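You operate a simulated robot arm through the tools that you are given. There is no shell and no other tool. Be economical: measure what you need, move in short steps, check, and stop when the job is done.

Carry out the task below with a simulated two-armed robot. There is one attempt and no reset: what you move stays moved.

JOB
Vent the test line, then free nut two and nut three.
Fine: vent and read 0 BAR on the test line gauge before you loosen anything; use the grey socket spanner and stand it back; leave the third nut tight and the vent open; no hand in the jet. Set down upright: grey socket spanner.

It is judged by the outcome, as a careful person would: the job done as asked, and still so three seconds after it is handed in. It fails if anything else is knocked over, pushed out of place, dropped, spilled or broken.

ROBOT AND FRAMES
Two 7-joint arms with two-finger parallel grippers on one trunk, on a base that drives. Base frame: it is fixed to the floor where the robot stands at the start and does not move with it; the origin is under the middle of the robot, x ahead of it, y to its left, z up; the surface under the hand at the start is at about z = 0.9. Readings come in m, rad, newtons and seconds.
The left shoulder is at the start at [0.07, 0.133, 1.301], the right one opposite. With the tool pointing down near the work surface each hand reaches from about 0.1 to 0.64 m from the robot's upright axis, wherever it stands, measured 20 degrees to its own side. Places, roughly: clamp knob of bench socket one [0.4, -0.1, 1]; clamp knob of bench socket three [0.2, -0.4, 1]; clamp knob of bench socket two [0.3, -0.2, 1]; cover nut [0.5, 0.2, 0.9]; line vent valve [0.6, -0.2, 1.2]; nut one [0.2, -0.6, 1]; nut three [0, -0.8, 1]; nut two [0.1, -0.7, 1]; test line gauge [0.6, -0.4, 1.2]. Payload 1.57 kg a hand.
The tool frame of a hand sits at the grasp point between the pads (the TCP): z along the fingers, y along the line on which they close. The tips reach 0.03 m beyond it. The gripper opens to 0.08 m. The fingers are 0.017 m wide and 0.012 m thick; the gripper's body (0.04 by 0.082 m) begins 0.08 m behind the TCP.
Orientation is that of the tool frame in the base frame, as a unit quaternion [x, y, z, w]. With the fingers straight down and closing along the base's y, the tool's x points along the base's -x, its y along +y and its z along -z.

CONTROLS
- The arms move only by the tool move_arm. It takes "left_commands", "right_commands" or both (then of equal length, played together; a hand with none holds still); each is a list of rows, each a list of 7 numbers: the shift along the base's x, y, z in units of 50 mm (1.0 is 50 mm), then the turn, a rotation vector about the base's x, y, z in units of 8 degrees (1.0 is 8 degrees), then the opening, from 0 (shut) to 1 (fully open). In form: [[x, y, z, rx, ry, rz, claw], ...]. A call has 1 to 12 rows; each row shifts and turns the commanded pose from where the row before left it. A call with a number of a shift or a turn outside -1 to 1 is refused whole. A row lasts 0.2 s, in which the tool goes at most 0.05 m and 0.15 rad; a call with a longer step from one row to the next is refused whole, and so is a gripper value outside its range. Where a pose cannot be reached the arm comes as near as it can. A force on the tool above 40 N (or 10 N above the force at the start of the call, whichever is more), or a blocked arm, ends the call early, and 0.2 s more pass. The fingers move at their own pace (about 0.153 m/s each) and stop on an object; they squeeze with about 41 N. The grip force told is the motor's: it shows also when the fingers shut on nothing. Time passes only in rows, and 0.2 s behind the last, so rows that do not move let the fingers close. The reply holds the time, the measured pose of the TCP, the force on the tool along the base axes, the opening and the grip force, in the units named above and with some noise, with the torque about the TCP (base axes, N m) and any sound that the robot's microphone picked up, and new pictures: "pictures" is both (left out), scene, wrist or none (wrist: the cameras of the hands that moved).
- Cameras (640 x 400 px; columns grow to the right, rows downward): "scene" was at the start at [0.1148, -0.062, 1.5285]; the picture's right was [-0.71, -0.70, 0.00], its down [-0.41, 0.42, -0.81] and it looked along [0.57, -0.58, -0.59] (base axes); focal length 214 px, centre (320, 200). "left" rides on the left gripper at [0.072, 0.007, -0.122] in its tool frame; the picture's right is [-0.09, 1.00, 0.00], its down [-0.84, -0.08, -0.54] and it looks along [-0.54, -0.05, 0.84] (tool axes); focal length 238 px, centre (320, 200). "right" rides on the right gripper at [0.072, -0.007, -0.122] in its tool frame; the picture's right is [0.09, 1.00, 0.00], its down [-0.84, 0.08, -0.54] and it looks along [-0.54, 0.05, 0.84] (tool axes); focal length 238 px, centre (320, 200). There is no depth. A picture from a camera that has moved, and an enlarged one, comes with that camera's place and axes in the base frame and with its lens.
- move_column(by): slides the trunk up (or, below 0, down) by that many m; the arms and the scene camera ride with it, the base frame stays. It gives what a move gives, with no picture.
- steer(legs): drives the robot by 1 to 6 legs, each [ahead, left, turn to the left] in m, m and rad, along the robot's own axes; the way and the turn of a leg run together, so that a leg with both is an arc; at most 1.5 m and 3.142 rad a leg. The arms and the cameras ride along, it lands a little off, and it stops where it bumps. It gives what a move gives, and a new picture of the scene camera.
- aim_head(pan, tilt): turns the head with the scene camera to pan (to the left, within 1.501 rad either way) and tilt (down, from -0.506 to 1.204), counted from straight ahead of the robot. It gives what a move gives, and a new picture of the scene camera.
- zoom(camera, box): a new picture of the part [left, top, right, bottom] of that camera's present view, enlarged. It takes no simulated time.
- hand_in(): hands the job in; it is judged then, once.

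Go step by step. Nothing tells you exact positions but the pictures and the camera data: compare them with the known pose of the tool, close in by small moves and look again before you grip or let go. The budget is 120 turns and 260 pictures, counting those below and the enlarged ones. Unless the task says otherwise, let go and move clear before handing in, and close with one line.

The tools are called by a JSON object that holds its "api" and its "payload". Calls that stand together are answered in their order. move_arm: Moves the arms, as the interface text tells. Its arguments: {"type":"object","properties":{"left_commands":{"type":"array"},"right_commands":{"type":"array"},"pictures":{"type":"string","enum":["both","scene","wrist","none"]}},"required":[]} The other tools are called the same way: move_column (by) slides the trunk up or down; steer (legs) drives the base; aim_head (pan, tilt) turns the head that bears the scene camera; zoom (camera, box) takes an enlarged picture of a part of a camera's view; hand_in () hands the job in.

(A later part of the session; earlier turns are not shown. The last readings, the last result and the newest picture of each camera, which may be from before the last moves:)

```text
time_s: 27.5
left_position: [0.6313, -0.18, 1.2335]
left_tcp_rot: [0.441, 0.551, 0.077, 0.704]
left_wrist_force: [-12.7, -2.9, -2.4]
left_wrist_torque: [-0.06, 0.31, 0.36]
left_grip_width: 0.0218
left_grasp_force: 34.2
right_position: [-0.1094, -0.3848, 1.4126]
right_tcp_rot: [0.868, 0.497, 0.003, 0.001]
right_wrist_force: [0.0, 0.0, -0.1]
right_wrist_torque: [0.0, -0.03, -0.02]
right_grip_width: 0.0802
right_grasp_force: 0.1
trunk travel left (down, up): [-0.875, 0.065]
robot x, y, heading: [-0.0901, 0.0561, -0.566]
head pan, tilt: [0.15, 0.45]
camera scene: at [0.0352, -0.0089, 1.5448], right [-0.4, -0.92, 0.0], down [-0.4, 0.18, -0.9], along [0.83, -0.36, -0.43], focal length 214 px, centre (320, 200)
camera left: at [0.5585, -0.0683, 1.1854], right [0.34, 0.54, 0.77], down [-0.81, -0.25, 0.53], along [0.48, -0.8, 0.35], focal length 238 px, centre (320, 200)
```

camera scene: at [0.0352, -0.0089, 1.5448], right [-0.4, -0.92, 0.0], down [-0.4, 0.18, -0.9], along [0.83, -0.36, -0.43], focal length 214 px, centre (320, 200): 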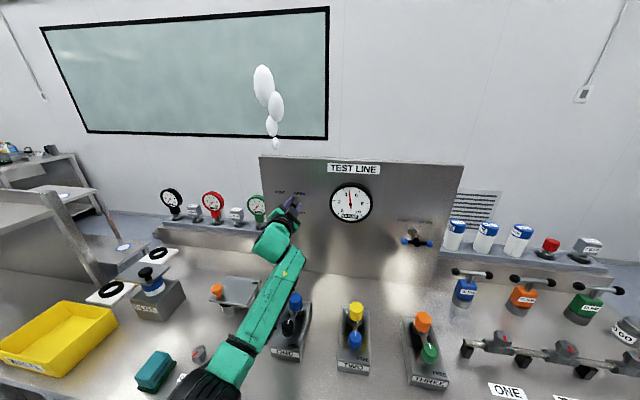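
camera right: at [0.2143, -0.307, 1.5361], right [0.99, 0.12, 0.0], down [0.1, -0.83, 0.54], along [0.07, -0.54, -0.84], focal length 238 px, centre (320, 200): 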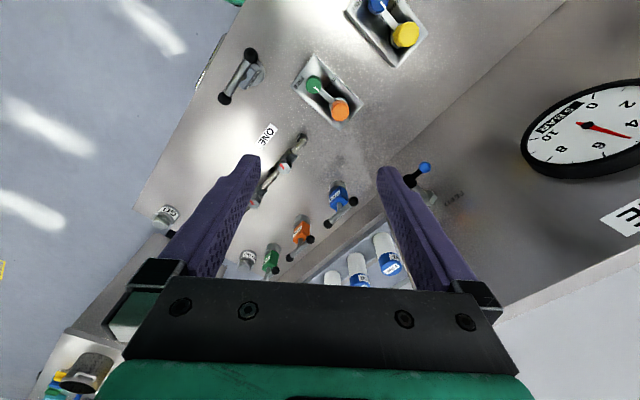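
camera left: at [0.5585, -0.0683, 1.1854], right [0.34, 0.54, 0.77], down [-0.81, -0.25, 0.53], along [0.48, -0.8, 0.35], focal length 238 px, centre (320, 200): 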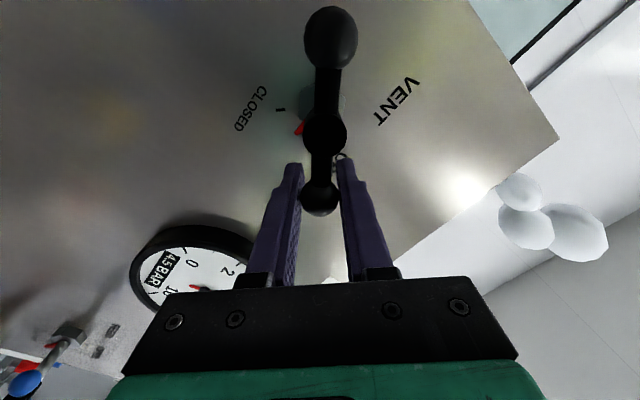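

It turns, and the vent jet blows upward from the top edge of the panel, well clear of the hand. I'll finish the quarter turn.

{"api": "move_arm", "payload": {"left_commands": [[0.0389, 0.0614, 0.0639, -0.792, 0.502, 0, 0.05], [0.0431, 0.068, 0.0537, -0.792, 0.502, 0, 0.05], [0.0465, 0.0733, 0.0428, -0.792, 0.502, 0, 0.05], [0.0491, 0.0774, 0.0311, -0.792, 0.502, 0, 0.05], [0.0508, 0.0802, 0.0189, -0.792, 0.502, 0, 0.05], [0.0517, 0.0816, 0.0064, -0.792, 0.502, 0, 0.05], [0, 0, 0, 0, 0, 0, 0.05]]}}

{"api": "zoom", "payload": {"camera": "scene", "box": [250, 150, 410, 250]}}

```text
time_s: 29.1
left_position: [0.645, -0.1581, 1.2462]
left_tcp_rot: [0.197, 0.675, -0.198, 0.683]
left_wrist_force: [2.7, -9.1, 22.6]
left_wrist_torque: [0.04, 0.14, 0.03]
left_grip_width: 0.0217
left_grasp_force: 34.9
right_position: [-0.1085, -0.3841, 1.4126]
right_tcp_rot: [0.868, 0.497, 0.002, 0.001]
right_wrist_force: [-0.1, 0.2, 0.4]
right_wrist_torque: [-0.02, -0.01, -0.02]
right_grip_width: 0.08
right_grasp_force: 0.1
trunk travel left (down, up): [-0.875, 0.065]
robot x, y, heading: [-0.0923, 0.0579, -0.566]
head pan, tilt: [0.15, 0.45]
camera scene: at [0.035, -0.0092, 1.545], right [-0.4, -0.92, 0.0], down [-0.39, 0.18, -0.9], along [0.83, -0.36, -0.43], focal length 214 px, centre (320, 200)
camera left: at [0.5467, -0.0885, 1.1718], right [0.53, 0.84, 0.09], down [-0.51, 0.23, 0.83], along [0.68, -0.49, 0.55], focal length 238 px, centre (320, 200)
```

scene: 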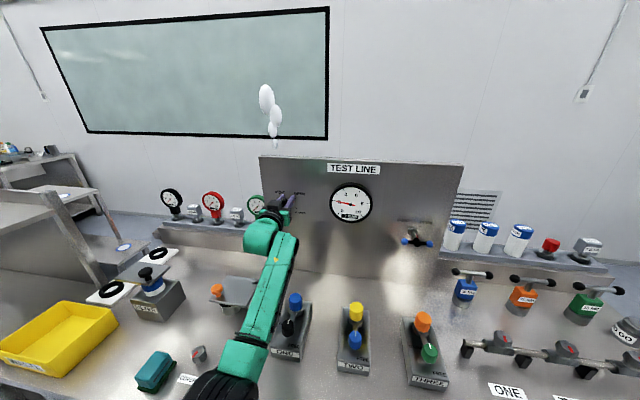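
left: 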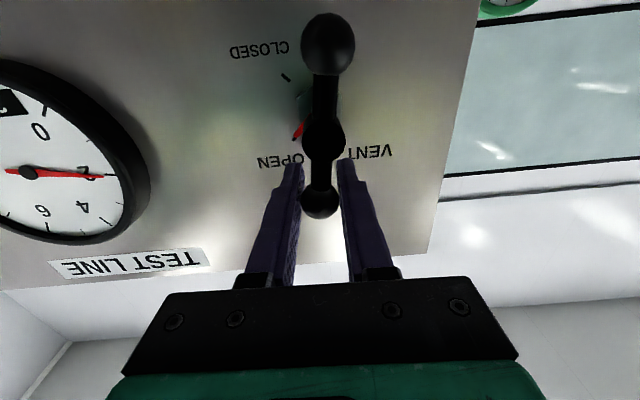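

```text
4.00 times, centred on (330, 200) of scene
camera zoom: at [0.035, -0.0092, 1.545], right [-0.4, -0.92, 0.0], down [-0.39, 0.18, -0.9], along [0.83, -0.36, -0.43], focal length 858 px, centre (280, 200)
```

zoom: 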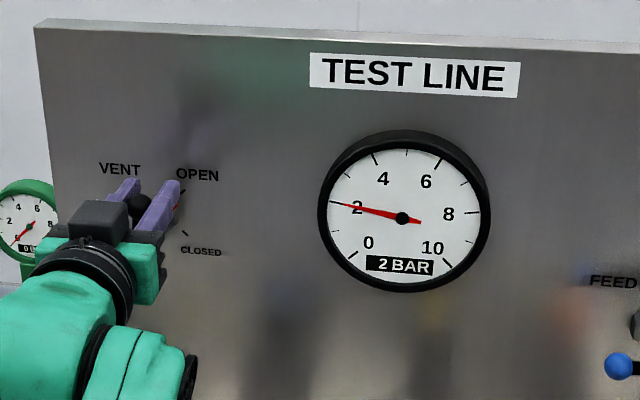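

The gauge is down to 2 bar and falling, and the pointer is at OPEN. I'll release and back the left hand off straight out.

{"api": "move_arm", "payload": {"left_commands": [[0, 0, 0, 0, 0, 0, 0.6], [0, 0, 0, 0, 0, 0, 1], [-0.5, 0.32, 0, 0, 0, 0, 1], [-0.8, 0.5, 0, 0, 0, 0, 1], [-0.8, 0.5, 0, 0, 0, 0, 1], [-0.6, 0.4, 0, 0, 0, 0, 1], [0, 0, 0, 0, 0, 0, 1], [0, 0, 0, 0, 0, 0, 1]]}}

{"api": "zoom", "payload": {"camera": "scene", "box": [250, 150, 410, 250]}}

```text
time_s: 30.9
left_position: [0.5151, -0.0701, 1.2402]
left_tcp_rot: [0.196, 0.679, -0.197, 0.68]
left_wrist_force: [0.9, 0.1, 0.7]
left_wrist_torque: [0.0, -0.01, -0.02]
left_grip_width: 0.08
left_grasp_force: 0.1
right_position: [-0.1047, -0.3824, 1.4138]
right_tcp_rot: [0.868, 0.497, 0.0, 0.0]
right_wrist_force: [-1.3, -1.0, -0.3]
right_wrist_torque: [0.03, 0.0, 0.04]
right_grip_width: 0.0804
right_grasp_force: 0.0
trunk travel left (down, up): [-0.875, 0.065]
robot x, y, heading: [-0.0899, 0.0571, -0.562]
head pan, tilt: [0.15, 0.45]
camera scene: at [0.0407, -0.0072, 1.5444], right [-0.4, -0.92, 0.0], down [-0.4, 0.18, -0.9], along [0.82, -0.36, -0.44], focal length 214 px, centre (320, 200)
camera left: at [0.4163, -0.0011, 1.1667], right [0.53, 0.84, 0.09], down [-0.5, 0.23, 0.84], along [0.68, -0.49, 0.54], focal length 238 px, centre (320, 200)
```

scene: 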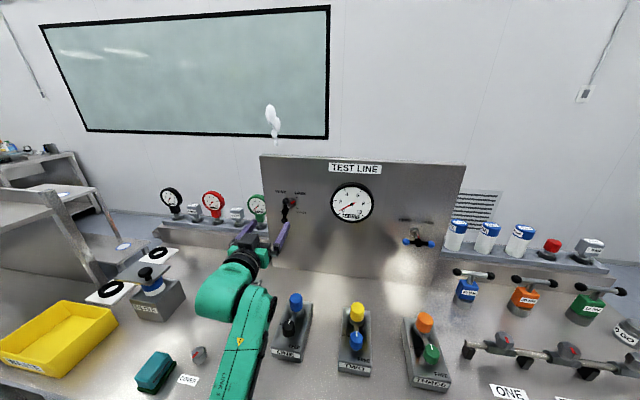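
left: 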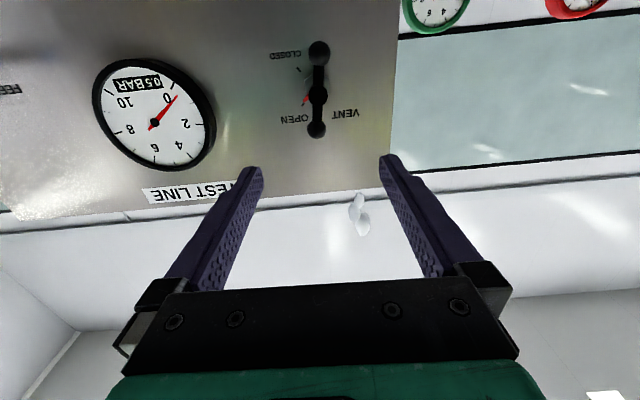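

```text
4.00 times, centred on (330, 200) of scene
camera zoom: at [0.0407, -0.0072, 1.5444], right [-0.4, -0.92, 0.0], down [-0.4, 0.18, -0.9], along [0.82, -0.36, -0.44], focal length 858 px, centre (280, 200)
```

zoom: 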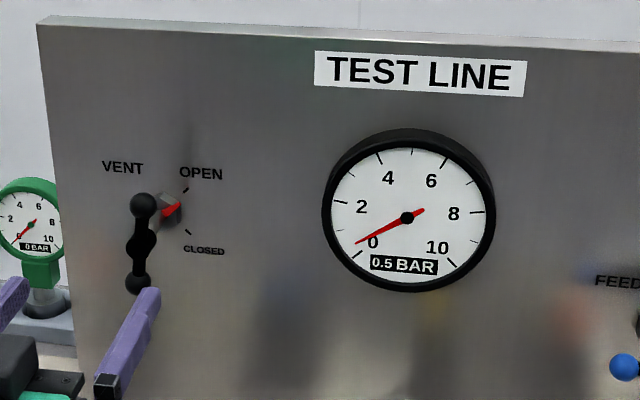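

The vent is at OPEN and the gauge reads 0.5 bar, still falling. I'll retract the left hand and then shift the robot right along the bench toward the spanner and nuts.

{"api": "move_arm", "payload": {"left_commands": [[-0.7, 0.4, 0.4, 0, 0, 0, 1], [-0.7, 0.4, 0.4, 0, 0, 0, 1], [-0.5, 0.3, 0.4, 0, 0, 0, 1], [-0.4, 0.3, 0.4, 0, 0, 0, 1], [0, 0, 0.4, 0, 0, 0, 1], [0, 0, 0.4, 0, 0, 0, 1]]}}

{"api": "zoom", "payload": {"camera": "scene", "box": [250, 150, 410, 250]}}

{"api": "steer", "payload": {"legs": [[0, -0.33, 0], [0.1, 0, 0]]}}

{"api": "aim_head", "payload": {"pan": -0.3, "tilt": 0.85}}

```text
time_s: 32.3
left_position: [0.4466, -0.0312, 1.3191]
left_tcp_rot: [0.198, 0.679, -0.197, 0.679]
left_wrist_force: [-0.1, -0.5, -0.7]
left_wrist_torque: [0.0, -0.03, 0.01]
left_grip_width: 0.0802
left_grasp_force: 0.0
left hand out of reach, approached as far as the arm can: row 3, 4
right_position: [-0.104, -0.3825, 1.4138]
right_tcp_rot: [0.868, 0.497, 0.0, 0.002]
right_wrist_force: [0.3, 0.3, 0.3]
right_wrist_torque: [0.02, 0.02, 0.0]
right_grip_width: 0.0803
right_grasp_force: 0.0
trunk travel left (down, up): [-0.875, 0.065]
robot x, y, heading: [-0.0894, 0.053, -0.566]
head pan, tilt: [0.15, 0.45]
camera scene: at [0.0413, -0.0073, 1.5443], right [-0.4, -0.92, 0.0], down [-0.4, 0.18, -0.9], along [0.82, -0.36, -0.44], focal length 214 px, centre (320, 200)
camera left: at [0.3464, 0.0397, 1.2467], right [0.53, 0.84, 0.09], down [-0.5, 0.23, 0.84], along [0.68, -0.49, 0.54], focal length 238 px, centre (320, 200)
```

scene: 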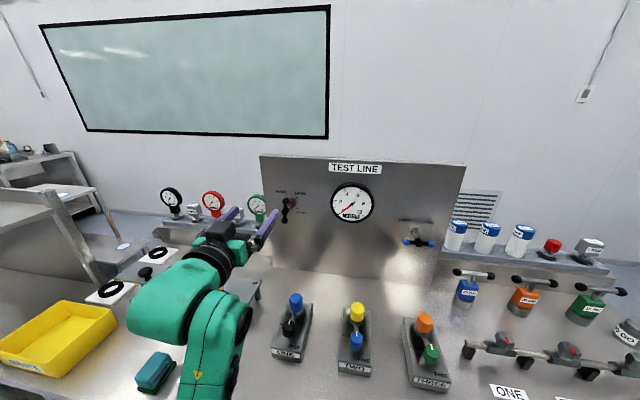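
left: 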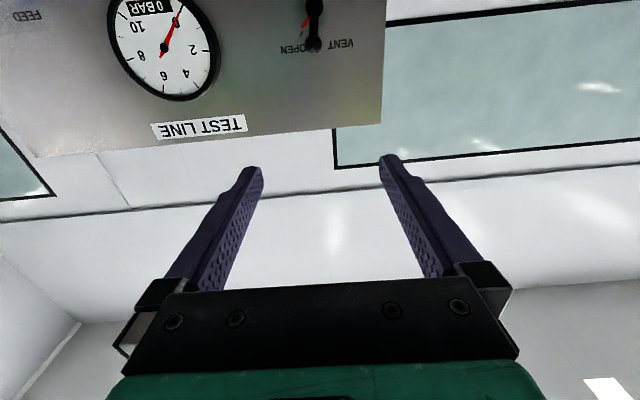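

```text
4.00 times, centred on (330, 200) of scene
camera zoom: at [0.0413, -0.0073, 1.5443], right [-0.4, -0.92, 0.0], down [-0.4, 0.18, -0.9], along [0.82, -0.36, -0.44], focal length 858 px, centre (280, 200)
```

zoom: 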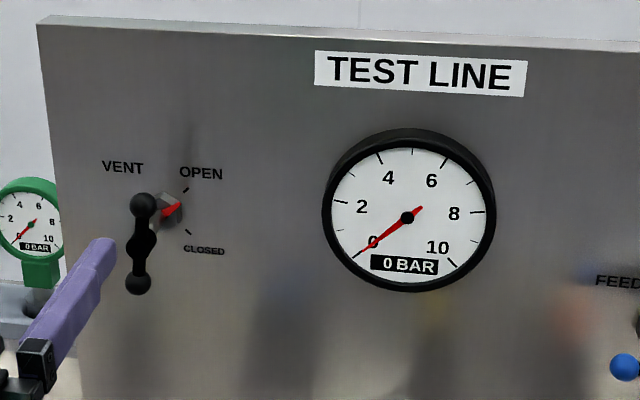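

```text
time_s: 35.2
left_position: [0.3497, -0.3595, 1.3213]
left_tcp_rot: [0.198, 0.677, -0.199, 0.681]
left_wrist_force: [-0.5, 0.6, -0.3]
left_wrist_torque: [0.01, 0.0, -0.01]
left_grip_width: 0.0799
left_grasp_force: 0.0
right_position: [-0.2019, -0.7092, 1.4146]
right_tcp_rot: [0.869, 0.494, 0.0, 0.002]
right_wrist_force: [-0.5, -0.2, -0.1]
right_wrist_torque: [0.0, -0.02, -0.04]
right_grip_width: 0.0799
right_grasp_force: 0.0
trunk travel left (down, up): [-0.875, 0.065]
robot x, y, heading: [-0.1801, -0.2724, -0.565]
head pan, tilt: [0.15, 0.45]
camera scene: at [-0.0555, -0.3339, 1.5451], right [-0.41, -0.91, 0.0], down [-0.39, 0.17, -0.9], along [0.82, -0.37, -0.43], focal length 214 px, centre (320, 200)
```

scene: 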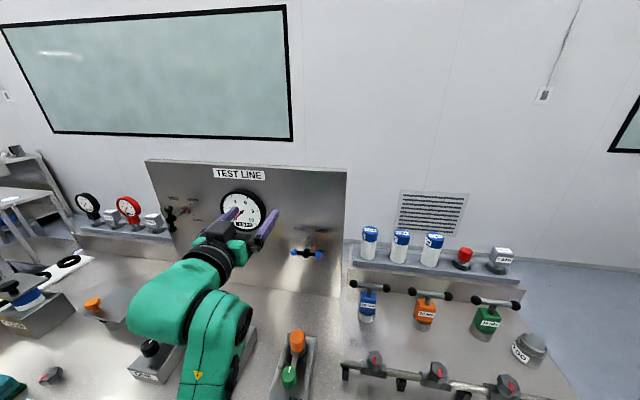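

```text
time_s: 36.1
left_position: [0.3552, -0.3644, 1.3195]
left_tcp_rot: [0.198, 0.678, -0.199, 0.679]
left_wrist_force: [0.0, -0.2, 0.4]
left_wrist_torque: [-0.06, 0.01, -0.01]
left_grip_width: 0.0801
left_grasp_force: 0.0
right_position: [-0.1956, -0.7134, 1.413]
right_tcp_rot: [0.869, 0.495, 0.0, 0.001]
right_wrist_force: [-0.2, 0.2, 0.2]
right_wrist_torque: [-0.02, 0.0, 0.02]
right_grip_width: 0.0801
right_grasp_force: 0.0
trunk travel left (down, up): [-0.875, 0.065]
robot x, y, heading: [-0.1779, -0.2758, -0.571]
head pan, tilt: [-0.3, 0.85]
camera scene: at [-0.0822, -0.3605, 1.5099], right [-0.76, -0.65, 0.0], down [-0.49, 0.57, -0.66], along [0.43, -0.5, -0.75], focal length 214 px, centre (320, 200)
```

scene: 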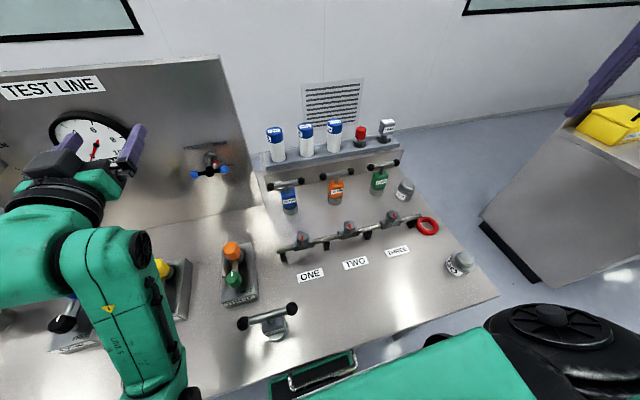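

The gauge reads 0 BAR. The nuts and the grey spanner are now in clear view, so I'll zoom on them.

{"api": "zoom", "payload": {"camera": "scene", "box": [220, 190, 460, 350]}}

{"api": "zoom", "payload": {"camera": "scene", "box": [230, 280, 310, 350]}}

{"api": "zoom", "payload": {"camera": "scene", "box": [320, 200, 440, 280]}}

```text
2.50 times, centred on (340, 270) of scene
camera zoom: at [-0.0822, -0.3605, 1.5099], right [-0.76, -0.65, 0.0], down [-0.49, 0.57, -0.66], along [0.43, -0.5, -0.75], focal length 536 px, centre (270, 25)
```

zoom: 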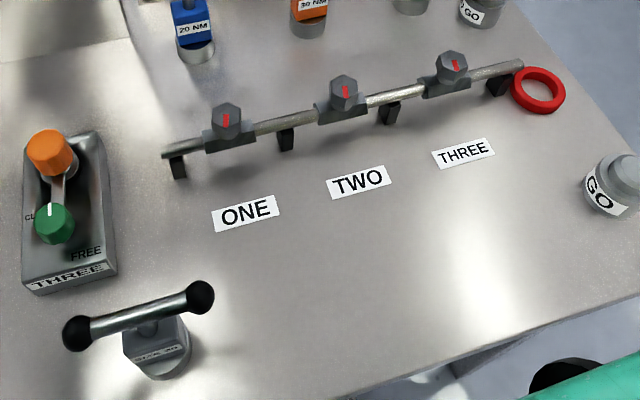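

```text
5.71 times, centred on (270, 315) of scene
camera zoom: at [-0.0822, -0.3605, 1.5099], right [-0.76, -0.65, 0.0], down [-0.49, 0.57, -0.66], along [0.43, -0.5, -0.75], focal length 1226 px, centre (606, -457)
```

zoom: 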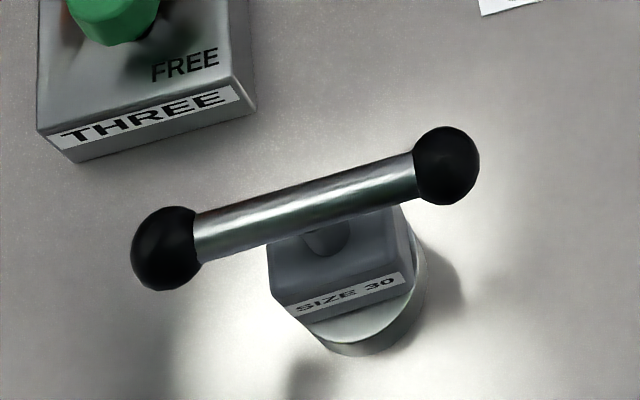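

```text
5.00 times, centred on (380, 240) of scene
camera zoom: at [-0.0822, -0.3605, 1.5099], right [-0.76, -0.65, 0.0], down [-0.49, 0.57, -0.66], along [0.43, -0.5, -0.75], focal length 1072 px, centre (20, 0)
```

zoom: 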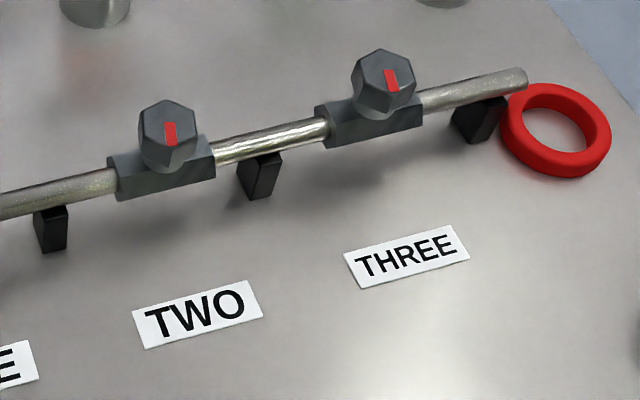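

The grey "SIZE 30" spanner has its T‑bar at about (0.067,-0.376,1.037), parallel to the bench; nut two's top is near (0.083,-0.683,0.992) and nut three's near (0.004,-0.797,0.992). First I'll fold the left arm up out of the way.

{"api": "move_arm", "payload": {"left_commands": [[-0.128, 0.262, 0.15, 0.502, 0.792, 0, 1], [-0.128, 0.262, 0.15, 0.502, 0.792, 0, 1], [-0.128, 0.262, 0.15, 0.502, 0.792, 0, 1], [-0.128, 0.262, 0.15, 0.502, 0.792, 0, 1], [-0.128, 0.262, 0.15, 0.502, 0.792, 0, 1], [-0.128, 0.262, 0.15, 0.502, 0.792, 0, 1], [-0.128, 0.262, 0.15, 0.502, 0.792, 0, 1], [-0.128, 0.262, 0.15, 0.502, 0.792, 0, 1], [-0.128, 0.262, 0.15, 0.502, 0.792, 0, 1], [-0.128, 0.262, 0.15, 0.502, 0.792, 0, 1], [-0.128, 0.262, 0.15, 0.502, 0.792, 0, 1], [-0.128, 0.262, 0.15, 0.502, 0.792, 0, 1]], "pictures": "scene"}}

```text
time_s: 38.7
left_position: [0.3929, -0.2084, 1.3623]
left_tcp_rot: [0.279, 0.96, -0.009, 0.034]
left_wrist_force: [0.8, -0.7, 0.4]
left_wrist_torque: [-0.04, 0.03, -0.01]
left_grip_width: 0.0799
left_grasp_force: 0.0
left hand out of reach, approached as far as the arm can: row 4, 5, 6, 7, 8
right_position: [-0.1966, -0.7109, 1.4146]
right_tcp_rot: [0.869, 0.495, 0.0, 0.002]
right_wrist_force: [0.2, 0.2, 0.1]
right_wrist_torque: [-0.02, 0.01, 0.03]
right_grip_width: 0.0801
right_grasp_force: 0.1
trunk travel left (down, up): [-0.875, 0.065]
robot x, y, heading: [-0.1766, -0.2753, -0.568]
head pan, tilt: [-0.3, 0.85]
camera scene: at [-0.0835, -0.3586, 1.51], right [-0.76, -0.65, 0.0], down [-0.49, 0.57, -0.66], along [0.43, -0.5, -0.75], focal length 214 px, centre (320, 200)
```

scene: 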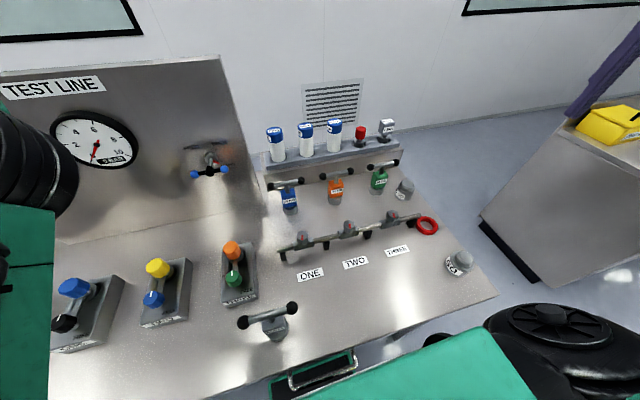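

Sockets are undisturbed. Now the right hand goes above the grey spanner.

{"api": "move_arm", "payload": {"right_commands": [[0.528, 0.67, -0.4, 0, 0, 0, 1], [0.528, 0.67, -0.4, 0, 0, 0, 1], [0.528, 0.67, -0.4, 0, 0, 0, 1], [0.528, 0.67, -0.4, 0, 0, 0, 1], [0.528, 0.67, -0.4, 0, 0, 0, 1], [0.528, 0.67, -0.4, 0, 0, 0, 1], [0.528, 0.67, -0.4, 0, 0, 0, 1], [0.528, 0.67, -0.4, 0, 0, 0, 1], [0.528, 0.67, -0.4, 0, 0, 0, 1], [0.528, 0.67, -0.4, 0, 0, 0, 1]]}}

```text
time_s: 40.9
left_position: [0.3913, -0.2084, 1.3612]
left_tcp_rot: [0.278, 0.96, -0.01, 0.036]
left_wrist_force: [-0.6, 0.4, 0.5]
left_wrist_torque: [0.04, 0.0, 0.05]
left_grip_width: 0.0801
left_grasp_force: 0.0
right_position: [0.0253, -0.4534, 1.2302]
right_tcp_rot: [0.869, 0.495, 0.002, 0.001]
right_wrist_force: [0.4, 0.4, -0.5]
right_wrist_torque: [-0.02, 0.01, -0.03]
right_grip_width: 0.0802
right_grasp_force: 0.0
right hand out of reach, approached as far as the arm can: row 9, 10
trunk travel left (down, up): [-0.875, 0.065]
robot x, y, heading: [-0.1792, -0.2722, -0.572]
head pan, tilt: [-0.3, 0.85]
camera scene: at [-0.0851, -0.359, 1.5101], right [-0.76, -0.65, 0.0], down [-0.48, 0.57, -0.66], along [0.43, -0.5, -0.75], focal length 214 px, centre (320, 200)
camera right: at [0.0561, -0.3881, 1.3535], right [0.9, -0.43, 0.0], down [-0.36, -0.76, 0.54], along [-0.23, -0.49, -0.84], focal length 238 px, centre (320, 200)
```

scene: 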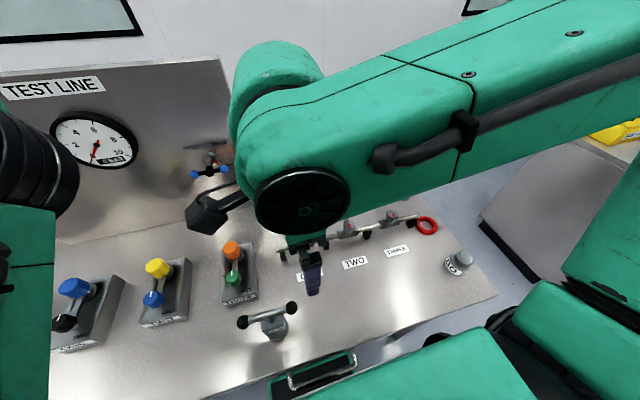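
right: 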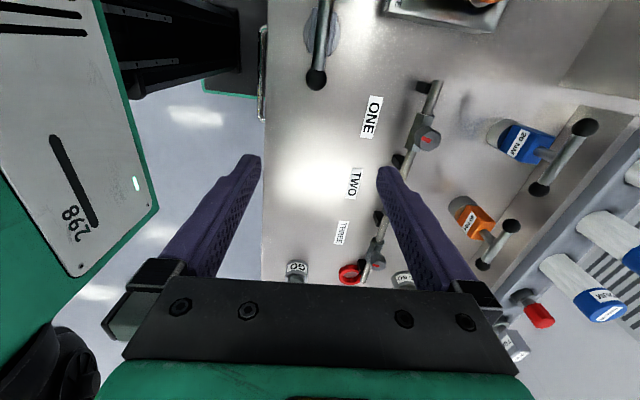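

The right arm is too cramped there; I'll shift the robot left and slightly back so the spanner comes into comfortable reach.

{"api": "steer", "payload": {"legs": [[-0.1, 0.12, 0]]}}

```text
time_s: 42.3
left_position: [0.3749, -0.0609, 1.3607]
left_tcp_rot: [0.28, 0.959, -0.008, 0.034]
left_wrist_force: [0.5, -0.1, -0.1]
left_wrist_torque: [0.04, 0.01, -0.02]
left_grip_width: 0.0801
left_grasp_force: 0.0
right_position: [0.007, -0.3057, 1.2301]
right_tcp_rot: [0.869, 0.494, 0.001, -0.002]
right_wrist_force: [0.1, -0.4, -0.1]
right_wrist_torque: [0.02, -0.01, 0.02]
right_grip_width: 0.0801
right_grasp_force: 0.0
trunk travel left (down, up): [-0.875, 0.065]
robot x, y, heading: [-0.1994, -0.1219, -0.572]
head pan, tilt: [-0.3, 0.85]
camera scene: at [-0.1018, -0.2114, 1.5097], right [-0.77, -0.64, 0.0], down [-0.48, 0.58, -0.66], along [0.42, -0.5, -0.75], focal length 214 px, centre (320, 200)
```

scene: 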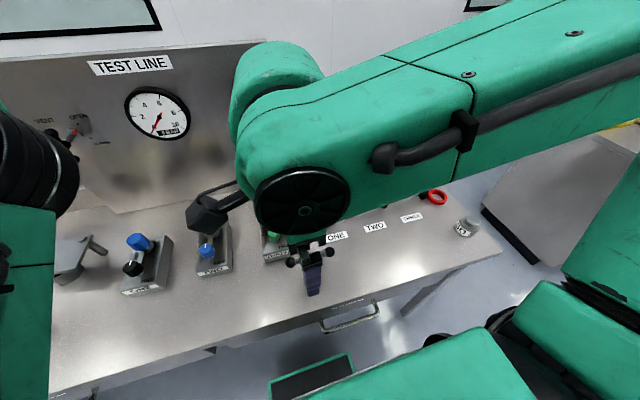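

Now move directly over the spanner bar.

{"api": "move_arm", "payload": {"right_commands": [[0.4, -0.467, -0.1, 0, 0, 0, 1], [0.4, -0.467, -0.1, 0, 0, 0, 1], [0.4, -0.467, -0.1, 0, 0, 0, 1], [0, 0, 0, 0, 0, 0, 1]]}}

```text
time_s: 43.3
left_position: [0.3742, -0.0574, 1.3612]
left_tcp_rot: [0.28, 0.959, -0.01, 0.036]
left_wrist_force: [0.4, 0.0, -0.5]
left_wrist_torque: [0.01, 0.03, -0.02]
left_grip_width: 0.0799
left_grasp_force: 0.0
right_position: [0.0657, -0.3711, 1.2151]
right_tcp_rot: [0.869, 0.494, 0.0, 0.0]
right_wrist_force: [-0.3, 0.7, -1.0]
right_wrist_torque: [-0.02, -0.01, 0.02]
right_grip_width: 0.0801
right_grasp_force: 0.1
trunk travel left (down, up): [-0.875, 0.065]
robot x, y, heading: [-0.1968, -0.1248, -0.572]
head pan, tilt: [-0.3, 0.85]
camera scene: at [-0.1026, -0.2064, 1.5101], right [-0.77, -0.64, 0.0], down [-0.48, 0.57, -0.66], along [0.42, -0.51, -0.75], focal length 214 px, centre (320, 200)
camera right: at [0.0977, -0.3046, 1.3381], right [0.9, -0.43, 0.0], down [-0.36, -0.76, 0.54], along [-0.23, -0.49, -0.84], focal length 238 px, centre (320, 200)
```

scene: 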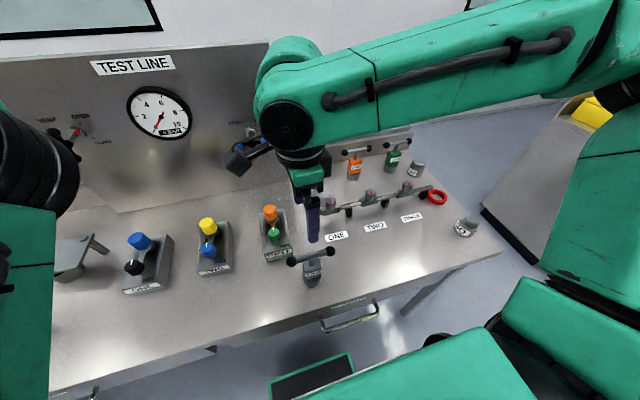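
right: 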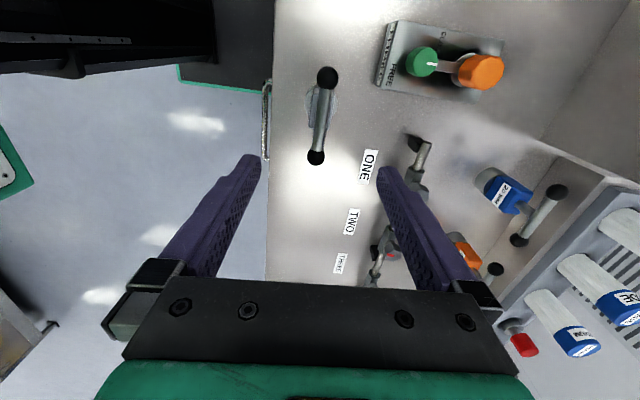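

The bar centre re-computes to (0.067,-0.3755,1.037), turned 3° from my fingers. I'll correct and descend to just above it.

{"api": "move_arm", "payload": {"right_commands": [[0.02, -0.08, -0.5, 0, 0, -0.4, 1], [0, 0, -0.6, 0, 0, 0, 1], [0, 0, -0.6, 0, 0, 0, 1], [0, 0, -0.6, 0, 0, 0, 1], [0, 0, 0, 0, 0, 0, 1]]}}

```text
time_s: 44.5
left_position: [0.3736, -0.0576, 1.3603]
left_tcp_rot: [0.28, 0.959, -0.01, 0.035]
left_wrist_force: [-0.5, -0.2, -0.4]
left_wrist_torque: [0.0, -0.01, -0.02]
left_grip_width: 0.0801
left_grasp_force: 0.0
right_position: [0.0685, -0.3811, 1.1024]
right_tcp_rot: [0.882, 0.471, 0.001, -0.001]
right_wrist_force: [-0.1, -0.8, 0.4]
right_wrist_torque: [-0.02, 0.02, -0.01]
right_grip_width: 0.0801
right_grasp_force: 0.0
right hand out of reach, approached as far as the arm can: row 4
trunk travel left (down, up): [-0.875, 0.065]
robot x, y, heading: [-0.1974, -0.1201, -0.572]
head pan, tilt: [-0.3, 0.85]
camera scene: at [-0.1023, -0.2072, 1.51], right [-0.77, -0.64, 0.0], down [-0.48, 0.58, -0.66], along [0.42, -0.51, -0.75], focal length 214 px, centre (320, 200)
camera right: at [0.1039, -0.3182, 1.2251], right [0.88, -0.48, 0.0], down [-0.4, -0.74, 0.54], along [-0.26, -0.47, -0.84], focal length 238 px, centre (320, 200)
```

scene: 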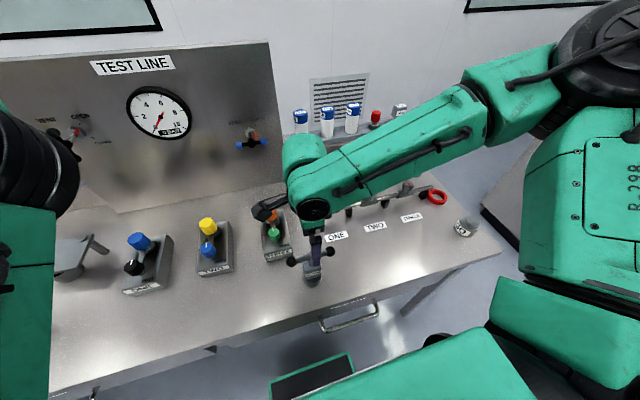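
right: 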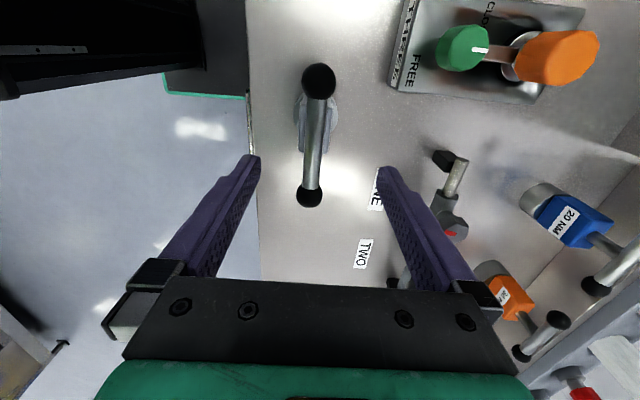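

Aligned in angle; the arm is short on downward reach, so I'll lower the trunk instead by 5 cm.

{"api": "move_column", "payload": {"by": -0.05}}

{"api": "move_arm", "payload": {"right_commands": [[-0.04, 0.1, 0, 0, 0, 0, 1], [0, 0, 0, 0, 0, 0, 1]]}}

```text
time_s: 45.4
left_position: [0.3744, -0.0581, 1.3109]
left_tcp_rot: [0.28, 0.959, -0.007, 0.036]
left_wrist_force: [-1.1, 0.4, -0.7]
left_wrist_torque: [0.03, -0.02, 0.01]
left_grip_width: 0.0801
left_grasp_force: 0.1
right_position: [0.0684, -0.3821, 1.052]
right_tcp_rot: [0.882, 0.471, 0.0, -0.002]
right_wrist_force: [-0.3, -1.2, 0.4]
right_wrist_torque: [-0.03, 0.01, 0.01]
right_grip_width: 0.0799
right_grasp_force: 0.0
trunk travel left (down, up): [-0.825, 0.115]
robot x, y, heading: [-0.1995, -0.1193, -0.571]
head pan, tilt: [-0.3, 0.85]
```

```text
time_s: 46.0
left_position: [0.3742, -0.0581, 1.3105]
left_tcp_rot: [0.279, 0.96, -0.01, 0.035]
left_wrist_force: [0.1, 0.6, -0.9]
left_wrist_torque: [0.01, 0.03, -0.02]
left_grip_width: 0.08
left_grasp_force: 0.1
right_position: [0.0687, -0.3814, 1.0533]
right_tcp_rot: [0.883, 0.47, 0.001, -0.001]
right_wrist_force: [-0.6, -0.1, -0.1]
right_wrist_torque: [0.02, -0.02, 0.0]
right_grip_width: 0.0803
right_grasp_force: 0.1
right hand out of reach, approached as far as the arm can: row 1
trunk travel left (down, up): [-0.825, 0.115]
robot x, y, heading: [-0.1949, -0.1236, -0.577]
head pan, tilt: [-0.3, 0.85]
camera scene: at [-0.1023, -0.2073, 1.46], right [-0.77, -0.64, 0.0], down [-0.48, 0.58, -0.66], along [0.42, -0.51, -0.75], focal length 214 px, centre (320, 200)
camera right: at [0.1039, -0.3182, 1.1754], right [0.88, -0.48, 0.0], down [-0.4, -0.74, 0.54], along [-0.26, -0.47, -0.84], focal length 238 px, centre (320, 200)
```

scene: 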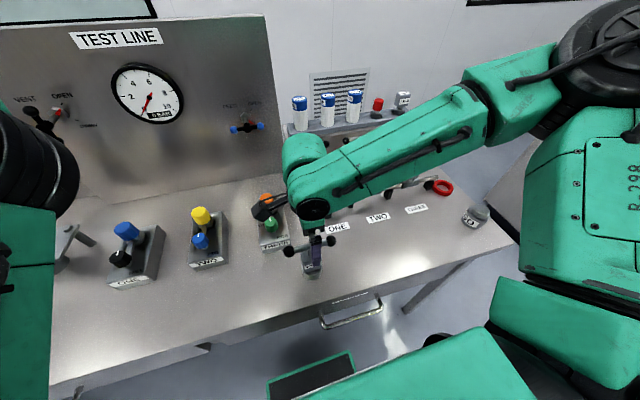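
right: 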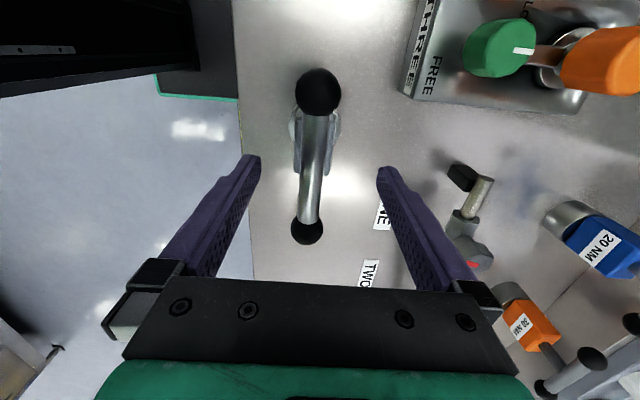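

The arm is still at a limit here, so I'll raise, back the robot up 8 cm for slack, and try again.

{"api": "move_column", "payload": {"by": 0.06}}

{"api": "steer", "payload": {"legs": [[-0.1, 0, 0]]}}

{"api": "move_arm", "payload": {"right_commands": [[0.55, -0.35, 0, 0, 0, 0, 1], [0.55, -0.35, 0, 0, 0, 0, 1], [0.55, -0.35, 0, 0, 0, 0, 1], [0, 0, 0, 0, 0, 0, 1]]}}

```text
time_s: 47.0
left_position: [0.3756, -0.0582, 1.3708]
left_tcp_rot: [0.279, 0.959, -0.009, 0.035]
left_wrist_force: [-0.8, -0.5, -0.2]
left_wrist_torque: [0.02, 0.0, -0.02]
left_grip_width: 0.0801
left_grasp_force: 0.0
right_position: [0.0678, -0.3812, 1.113]
right_tcp_rot: [0.883, 0.47, 0.0, -0.002]
right_wrist_force: [0.4, 0.0, -0.3]
right_wrist_torque: [0.02, 0.0, 0.0]
right_grip_width: 0.08
right_grasp_force: 0.0
trunk travel left (down, up): [-0.885, 0.055]
robot x, y, heading: [-0.1951, -0.1184, -0.57]
head pan, tilt: [-0.3, 0.85]
```

```text
time_s: 48.1
left_position: [0.297, -0.0079, 1.3681]
left_tcp_rot: [0.278, 0.96, -0.009, 0.032]
left_wrist_force: [0.3, 0.6, -1.1]
left_wrist_torque: [-0.01, 0.02, 0.03]
left_grip_width: 0.0802
left_grasp_force: 0.1
right_position: [-0.01, -0.3313, 1.1111]
right_tcp_rot: [0.882, 0.472, -0.001, -0.003]
right_wrist_force: [-0.5, 0.3, -0.6]
right_wrist_torque: [0.04, 0.01, 0.01]
right_grip_width: 0.0799
right_grasp_force: 0.2
trunk travel left (down, up): [-0.885, 0.055]
robot x, y, heading: [-0.283, -0.0667, -0.57]
head pan, tilt: [-0.3, 0.85]
camera scene: at [-0.1792, -0.1573, 1.5193], right [-0.76, -0.65, 0.0], down [-0.49, 0.58, -0.66], along [0.42, -0.5, -0.75], focal length 214 px, centre (320, 200)
```

scene: 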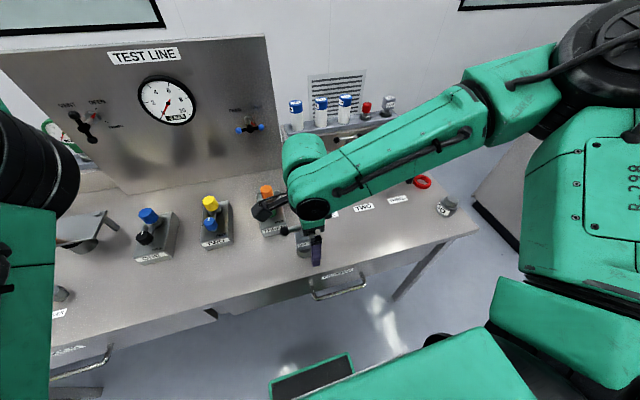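

```text
time_s: 49.1
left_position: [0.2894, -0.0011, 1.3714]
left_tcp_rot: [0.279, 0.959, -0.01, 0.036]
left_wrist_force: [0.5, 0.0, 0.1]
left_wrist_torque: [0.01, -0.05, 0.02]
left_grip_width: 0.08
left_grasp_force: 0.1
right_position: [0.0558, -0.3852, 1.1152]
right_tcp_rot: [0.882, 0.472, 0.002, -0.001]
right_wrist_force: [0.3, -0.2, 0.6]
right_wrist_torque: [0.0, 0.01, 0.0]
right_grip_width: 0.0799
right_grasp_force: 0.2
right hand out of reach, approached as far as the arm can: row 3
trunk travel left (down, up): [-0.885, 0.055]
robot x, y, heading: [-0.2786, -0.0667, -0.569]
head pan, tilt: [-0.3, 0.85]
camera scene: at [-0.1877, -0.1522, 1.5202], right [-0.76, -0.64, 0.0], down [-0.48, 0.57, -0.66], along [0.43, -0.51, -0.75], focal length 214 px, centre (320, 200)
camera right: at [0.0915, -0.3209, 1.2382], right [0.88, -0.48, 0.0], down [-0.4, -0.74, 0.54], along [-0.26, -0.47, -0.84], focal length 238 px, centre (320, 200)
```

scene: 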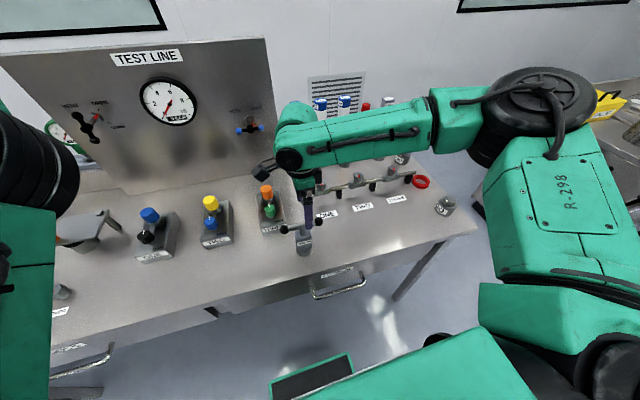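
right: 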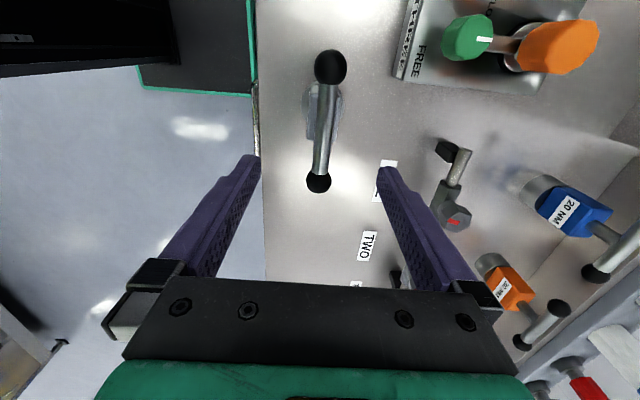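

The joint limit comes from the hand's yaw relative to the robot. I'll raise both hands, move the robot left-forward and turn it further right, so the same grip becomes comfortable and leaves room for turning nuts counter-clockwise.

{"api": "move_arm", "payload": {"right_commands": [[-0.3, 0.2, 0.8, 0, 0, 0, 1], [-0.3, 0.2, 0.8, 0, 0, 0, 1], [0, 0, 0.8, 0, 0, 0, 1], [0, 0, 0.8, 0, 0, 0, 1], [0, 0, 0.8, 0, 0, 0, 1]], "left_commands": [[-0.5, 0.3, 0.4, 0, 0, 0, 1], [-0.5, 0.3, 0.4, 0, 0, 0, 1], [-0.5, 0.3, 0.4, 0, 0, 0, 1], [0, 0, 0.4, 0, 0, 0, 1], [0, 0, 0.4, 0, 0, 0, 1]], "pictures": "none"}}

{"api": "steer", "payload": {"legs": [[0.18, 0.276, 0], [0, 0, -0.8]]}}

```text
time_s: 50.3
left_position: [0.2151, 0.0435, 1.4701]
left_tcp_rot: [0.279, 0.96, -0.008, 0.036]
left_wrist_force: [0.5, 0.2, -0.2]
left_wrist_torque: [0.02, 0.02, -0.05]
left_grip_width: 0.0801
left_grasp_force: 0.1
right_position: [0.0261, -0.3616, 1.3153]
right_tcp_rot: [0.882, 0.472, 0.001, 0.0]
right_wrist_force: [-0.7, -0.4, 0.1]
right_wrist_torque: [-0.01, -0.04, 0.0]
right_grip_width: 0.08
right_grasp_force: 0.1
trunk travel left (down, up): [-0.885, 0.055]
robot x, y, heading: [-0.2817, -0.0671, -0.573]
head pan, tilt: [-0.3, 0.85]
```

```text
time_s: 54.6
left_position: [0.4445, -0.215, 1.4695]
left_tcp_rot: [0.63, 0.776, -0.021, 0.028]
left_wrist_force: [-0.1, 0.4, 0.7]
left_wrist_torque: [-0.02, 0.01, 0.0]
left_grip_width: 0.0801
left_grasp_force: 0.1
right_position: [0.0213, -0.3614, 1.314]
right_tcp_rot: [0.996, 0.091, 0.0, -0.001]
right_wrist_force: [0.4, -0.5, 0.2]
right_wrist_torque: [-0.01, 0.02, 0.03]
right_grip_width: 0.0799
right_grasp_force: 0.1
trunk travel left (down, up): [-0.885, 0.055]
robot x, y, heading: [0.0216, 0.0677, -1.372]
head pan, tilt: [-0.3, 0.85]
camera scene: at [0.0248, -0.0587, 1.52], right [-1.0, 0.1, 0.0], down [0.07, 0.75, -0.66], along [-0.07, -0.66, -0.75], focal length 214 px, centre (320, 200)
```

scene: 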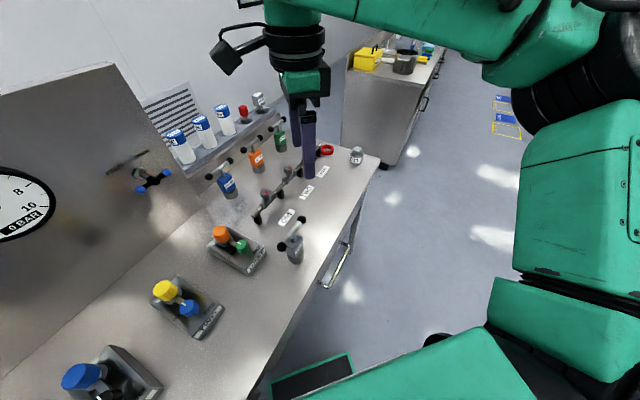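

The turn went cleanly. Now I'll turn the right hand back in line with the bar and come down above it.

{"api": "move_arm", "payload": {"right_commands": [[0.15, -0.047, -0.5, 0, 0, 0.957, 1], [0.15, -0.047, -0.6, 0, 0, 0.957, 1], [0.15, -0.047, -0.6, 0, 0, 0.957, 1], [0.15, -0.047, -0.7, 0, 0, 0.957, 1], [0.15, -0.047, -0.7, 0, 0, 0.957, 1], [0.15, -0.047, -0.7, 0, 0, 0.957, 1], [0, 0, 0, 0, 0, 0, 1]]}}

```text
time_s: 56.2
left_position: [0.4446, -0.215, 1.4698]
left_tcp_rot: [0.63, 0.776, -0.021, 0.028]
left_wrist_force: [-1.2, -0.1, 0.2]
left_wrist_torque: [0.02, 0.0, 0.0]
left_grip_width: 0.0801
left_grasp_force: 0.0
right_position: [0.0419, -0.3675, 1.127]
right_tcp_rot: [0.881, 0.474, 0.002, 0.0]
right_wrist_force: [-0.3, 0.2, 0.1]
right_wrist_torque: [0.03, -0.02, 0.01]
right_grip_width: 0.0801
right_grasp_force: 0.0
right hand out of reach, approached as far as the arm can: row 5, 6
trunk travel left (down, up): [-0.885, 0.055]
robot x, y, heading: [0.0211, 0.0691, -1.369]
head pan, tilt: [-0.3, 0.85]
camera scene: at [0.0241, -0.0591, 1.52], right [-1.0, 0.1, 0.0], down [0.07, 0.75, -0.66], along [-0.06, -0.66, -0.75], focal length 214 px, centre (320, 200)
camera right: at [0.0774, -0.3033, 1.2504], right [0.88, -0.47, 0.0], down [-0.4, -0.74, 0.54], along [-0.25, -0.48, -0.84], focal length 238 px, centre (320, 200)
```

scene: 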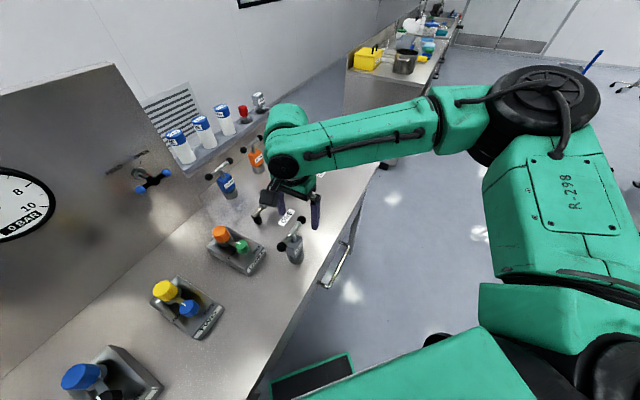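
right: 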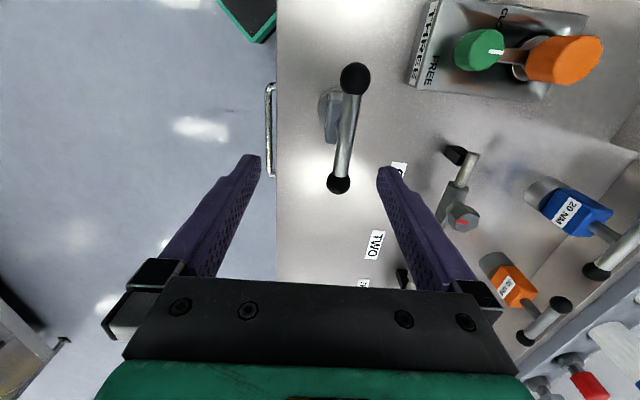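

Still limited. I'll test whether it's the yaw: rotate the hand toward its neutral yaw and see if the position becomes reachable (staying above the bar).

{"api": "move_arm", "payload": {"right_commands": [[0, 0, 0, 0, 0, 0.95, 1], [0, 0, 0, 0, 0, 0.95, 1], [0, 0, 0, 0, 0, 0.95, 1], [0, 0, 0, 0, 0, 0.95, 1], [0, 0, 0, 0, 0, 0.95, 1], [0, 0, 0, 0, 0, 0.95, 1], [0.25, -0.08, -0.2, 0, 0, 0, 1], [0.25, -0.08, -0.2, 0, 0, 0, 1], [0, 0, 0, 0, 0, 0, 1]]}}

```text
time_s: 58.2
left_position: [0.4434, -0.2142, 1.4681]
left_tcp_rot: [0.63, 0.775, -0.022, 0.028]
left_wrist_force: [-0.4, -0.3, -0.3]
left_wrist_torque: [0.0, 0.0, -0.03]
left_grip_width: 0.0802
left_grasp_force: 0.1
right_position: [0.0396, -0.3661, 1.1201]
right_tcp_rot: [0.629, 0.777, 0.001, -0.001]
right_wrist_force: [0.0, 0.2, 0.1]
right_wrist_torque: [0.0, 0.02, 0.01]
right_grip_width: 0.0801
right_grasp_force: 0.0
right hand out of reach, approached as far as the arm can: row 7, 8
trunk travel left (down, up): [-0.885, 0.055]
robot x, y, heading: [0.0185, 0.0696, -1.366]
head pan, tilt: [-0.3, 0.85]
camera scene: at [0.0242, -0.0589, 1.52], right [-1.0, 0.1, 0.0], down [0.07, 0.75, -0.66], along [-0.06, -0.66, -0.75], focal length 214 px, centre (320, 200)
camera right: at [0.0203, -0.2969, 1.2426], right [0.95, 0.3, 0.0], down [0.25, -0.8, 0.54], along [0.16, -0.52, -0.84], focal length 238 px, centre (320, 200)
```

scene: 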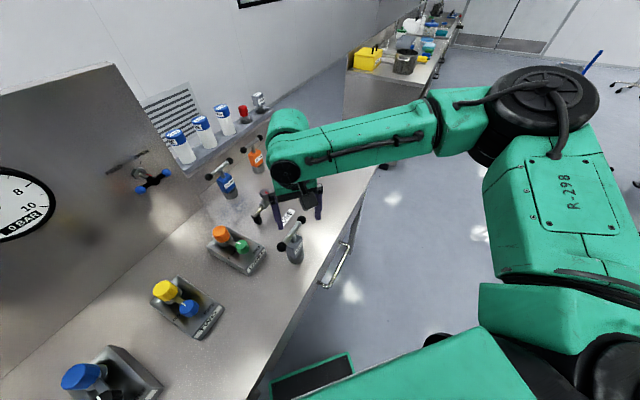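
right: 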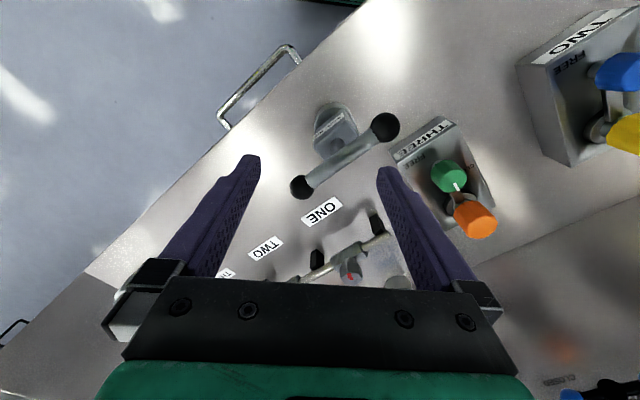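

It is not yaw but the arm's height relative to the shoulder. I'll raise the hand, turn it back in line with the bar, and lower the trunk by 15 cm.

{"api": "move_arm", "payload": {"right_commands": [[0, 0, 0.8, 0, 0, -0.95, 1], [0, 0, 0.8, 0, 0, -0.95, 1], [0, 0, 0.8, 0, 0, -0.95, 1], [0, 0, 0.8, 0, 0, -0.95, 1], [0, 0, 0, 0, 0, -0.95, 1], [0, 0, 0, 0, 0, -0.95, 1]], "pictures": "none"}}

{"api": "move_column", "payload": {"by": -0.15}}

{"api": "move_arm", "payload": {"right_commands": [[0.26, -0.1, 0, 0, 0, 0, 1], [0.26, -0.1, 0, 0, 0, 0, 1], [0, 0, 0, 0, 0, 0, 1]]}}

```text
time_s: 59.6
left_position: [0.4439, -0.2149, 1.4688]
left_tcp_rot: [0.629, 0.776, -0.021, 0.028]
left_wrist_force: [-0.6, -0.5, -0.7]
left_wrist_torque: [0.02, -0.01, 0.0]
left_grip_width: 0.0799
left_grasp_force: 0.1
right_position: [0.0292, -0.3711, 1.2871]
right_tcp_rot: [0.882, 0.471, 0.002, 0.0]
right_wrist_force: [0.8, -0.2, 0.5]
right_wrist_torque: [-0.02, -0.01, 0.01]
right_grip_width: 0.0799
right_grasp_force: 0.1
right hand out of reach, approached as far as the arm can: row 4
trunk travel left (down, up): [-0.885, 0.055]
robot x, y, heading: [0.0196, 0.0674, -1.368]
head pan, tilt: [-0.3, 0.85]
```

```text
time_s: 61.4
left_position: [0.4435, -0.2137, 1.3198]
left_tcp_rot: [0.63, 0.776, -0.021, 0.028]
left_wrist_force: [0.1, -0.6, 0.1]
left_wrist_torque: [0.02, 0.0, 0.0]
left_grip_width: 0.08
left_grasp_force: 0.1
right_position: [0.0286, -0.3711, 1.1362]
right_tcp_rot: [0.882, 0.472, 0.001, 0.0]
right_wrist_force: [-0.5, 1.5, 0.1]
right_wrist_torque: [0.0, 0.01, 0.02]
right_grip_width: 0.0798
right_grasp_force: 0.2
trunk travel left (down, up): [-0.735, 0.205]
robot x, y, heading: [0.0221, 0.068, -1.372]
head pan, tilt: [-0.3, 0.85]
```

```text
time_s: 62.2
left_position: [0.4434, -0.2148, 1.3196]
left_tcp_rot: [0.63, 0.776, -0.022, 0.029]
left_wrist_force: [0.4, 0.6, 0.5]
left_wrist_torque: [0.02, -0.01, -0.04]
left_grip_width: 0.08
left_grasp_force: 0.0
right_position: [0.0291, -0.3706, 1.1364]
right_tcp_rot: [0.882, 0.471, 0.001, -0.001]
right_wrist_force: [-0.4, -0.2, -0.2]
right_wrist_torque: [0.02, -0.01, 0.02]
right_grip_width: 0.0799
right_grasp_force: 0.1
right hand out of reach, approached as far as the arm can: row 1, 2
trunk travel left (down, up): [-0.735, 0.205]
robot x, y, heading: [0.0189, 0.0671, -1.371]
head pan, tilt: [-0.3, 0.85]
camera scene: at [0.0241, -0.0589, 1.37], right [-1.0, 0.1, 0.0], down [0.07, 0.75, -0.66], along [-0.06, -0.66, -0.75], focal length 214 px, centre (320, 200)
camera right: at [0.0638, -0.3079, 1.2593], right [0.88, -0.48, 0.0], down [-0.4, -0.74, 0.54], along [-0.26, -0.47, -0.84], focal length 238 px, centre (320, 200)
```

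scene: 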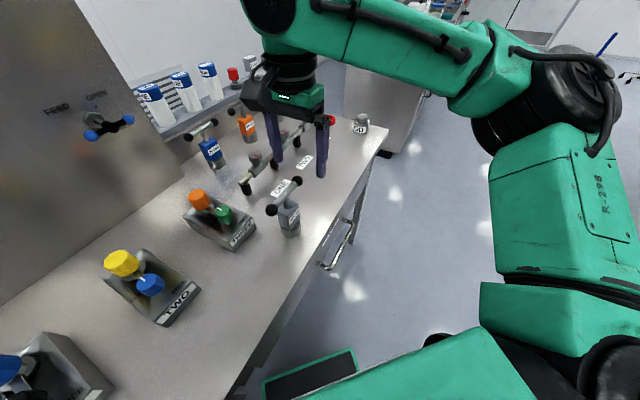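
right: 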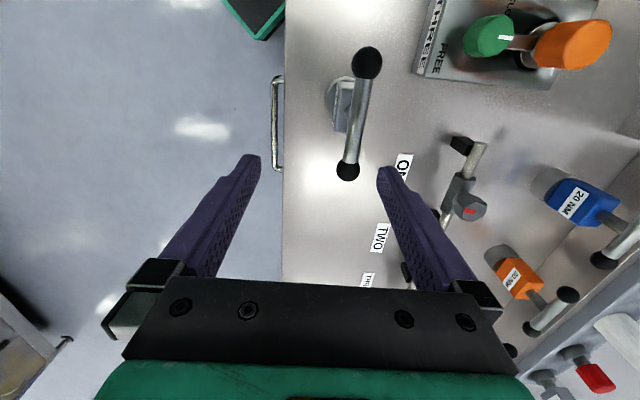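

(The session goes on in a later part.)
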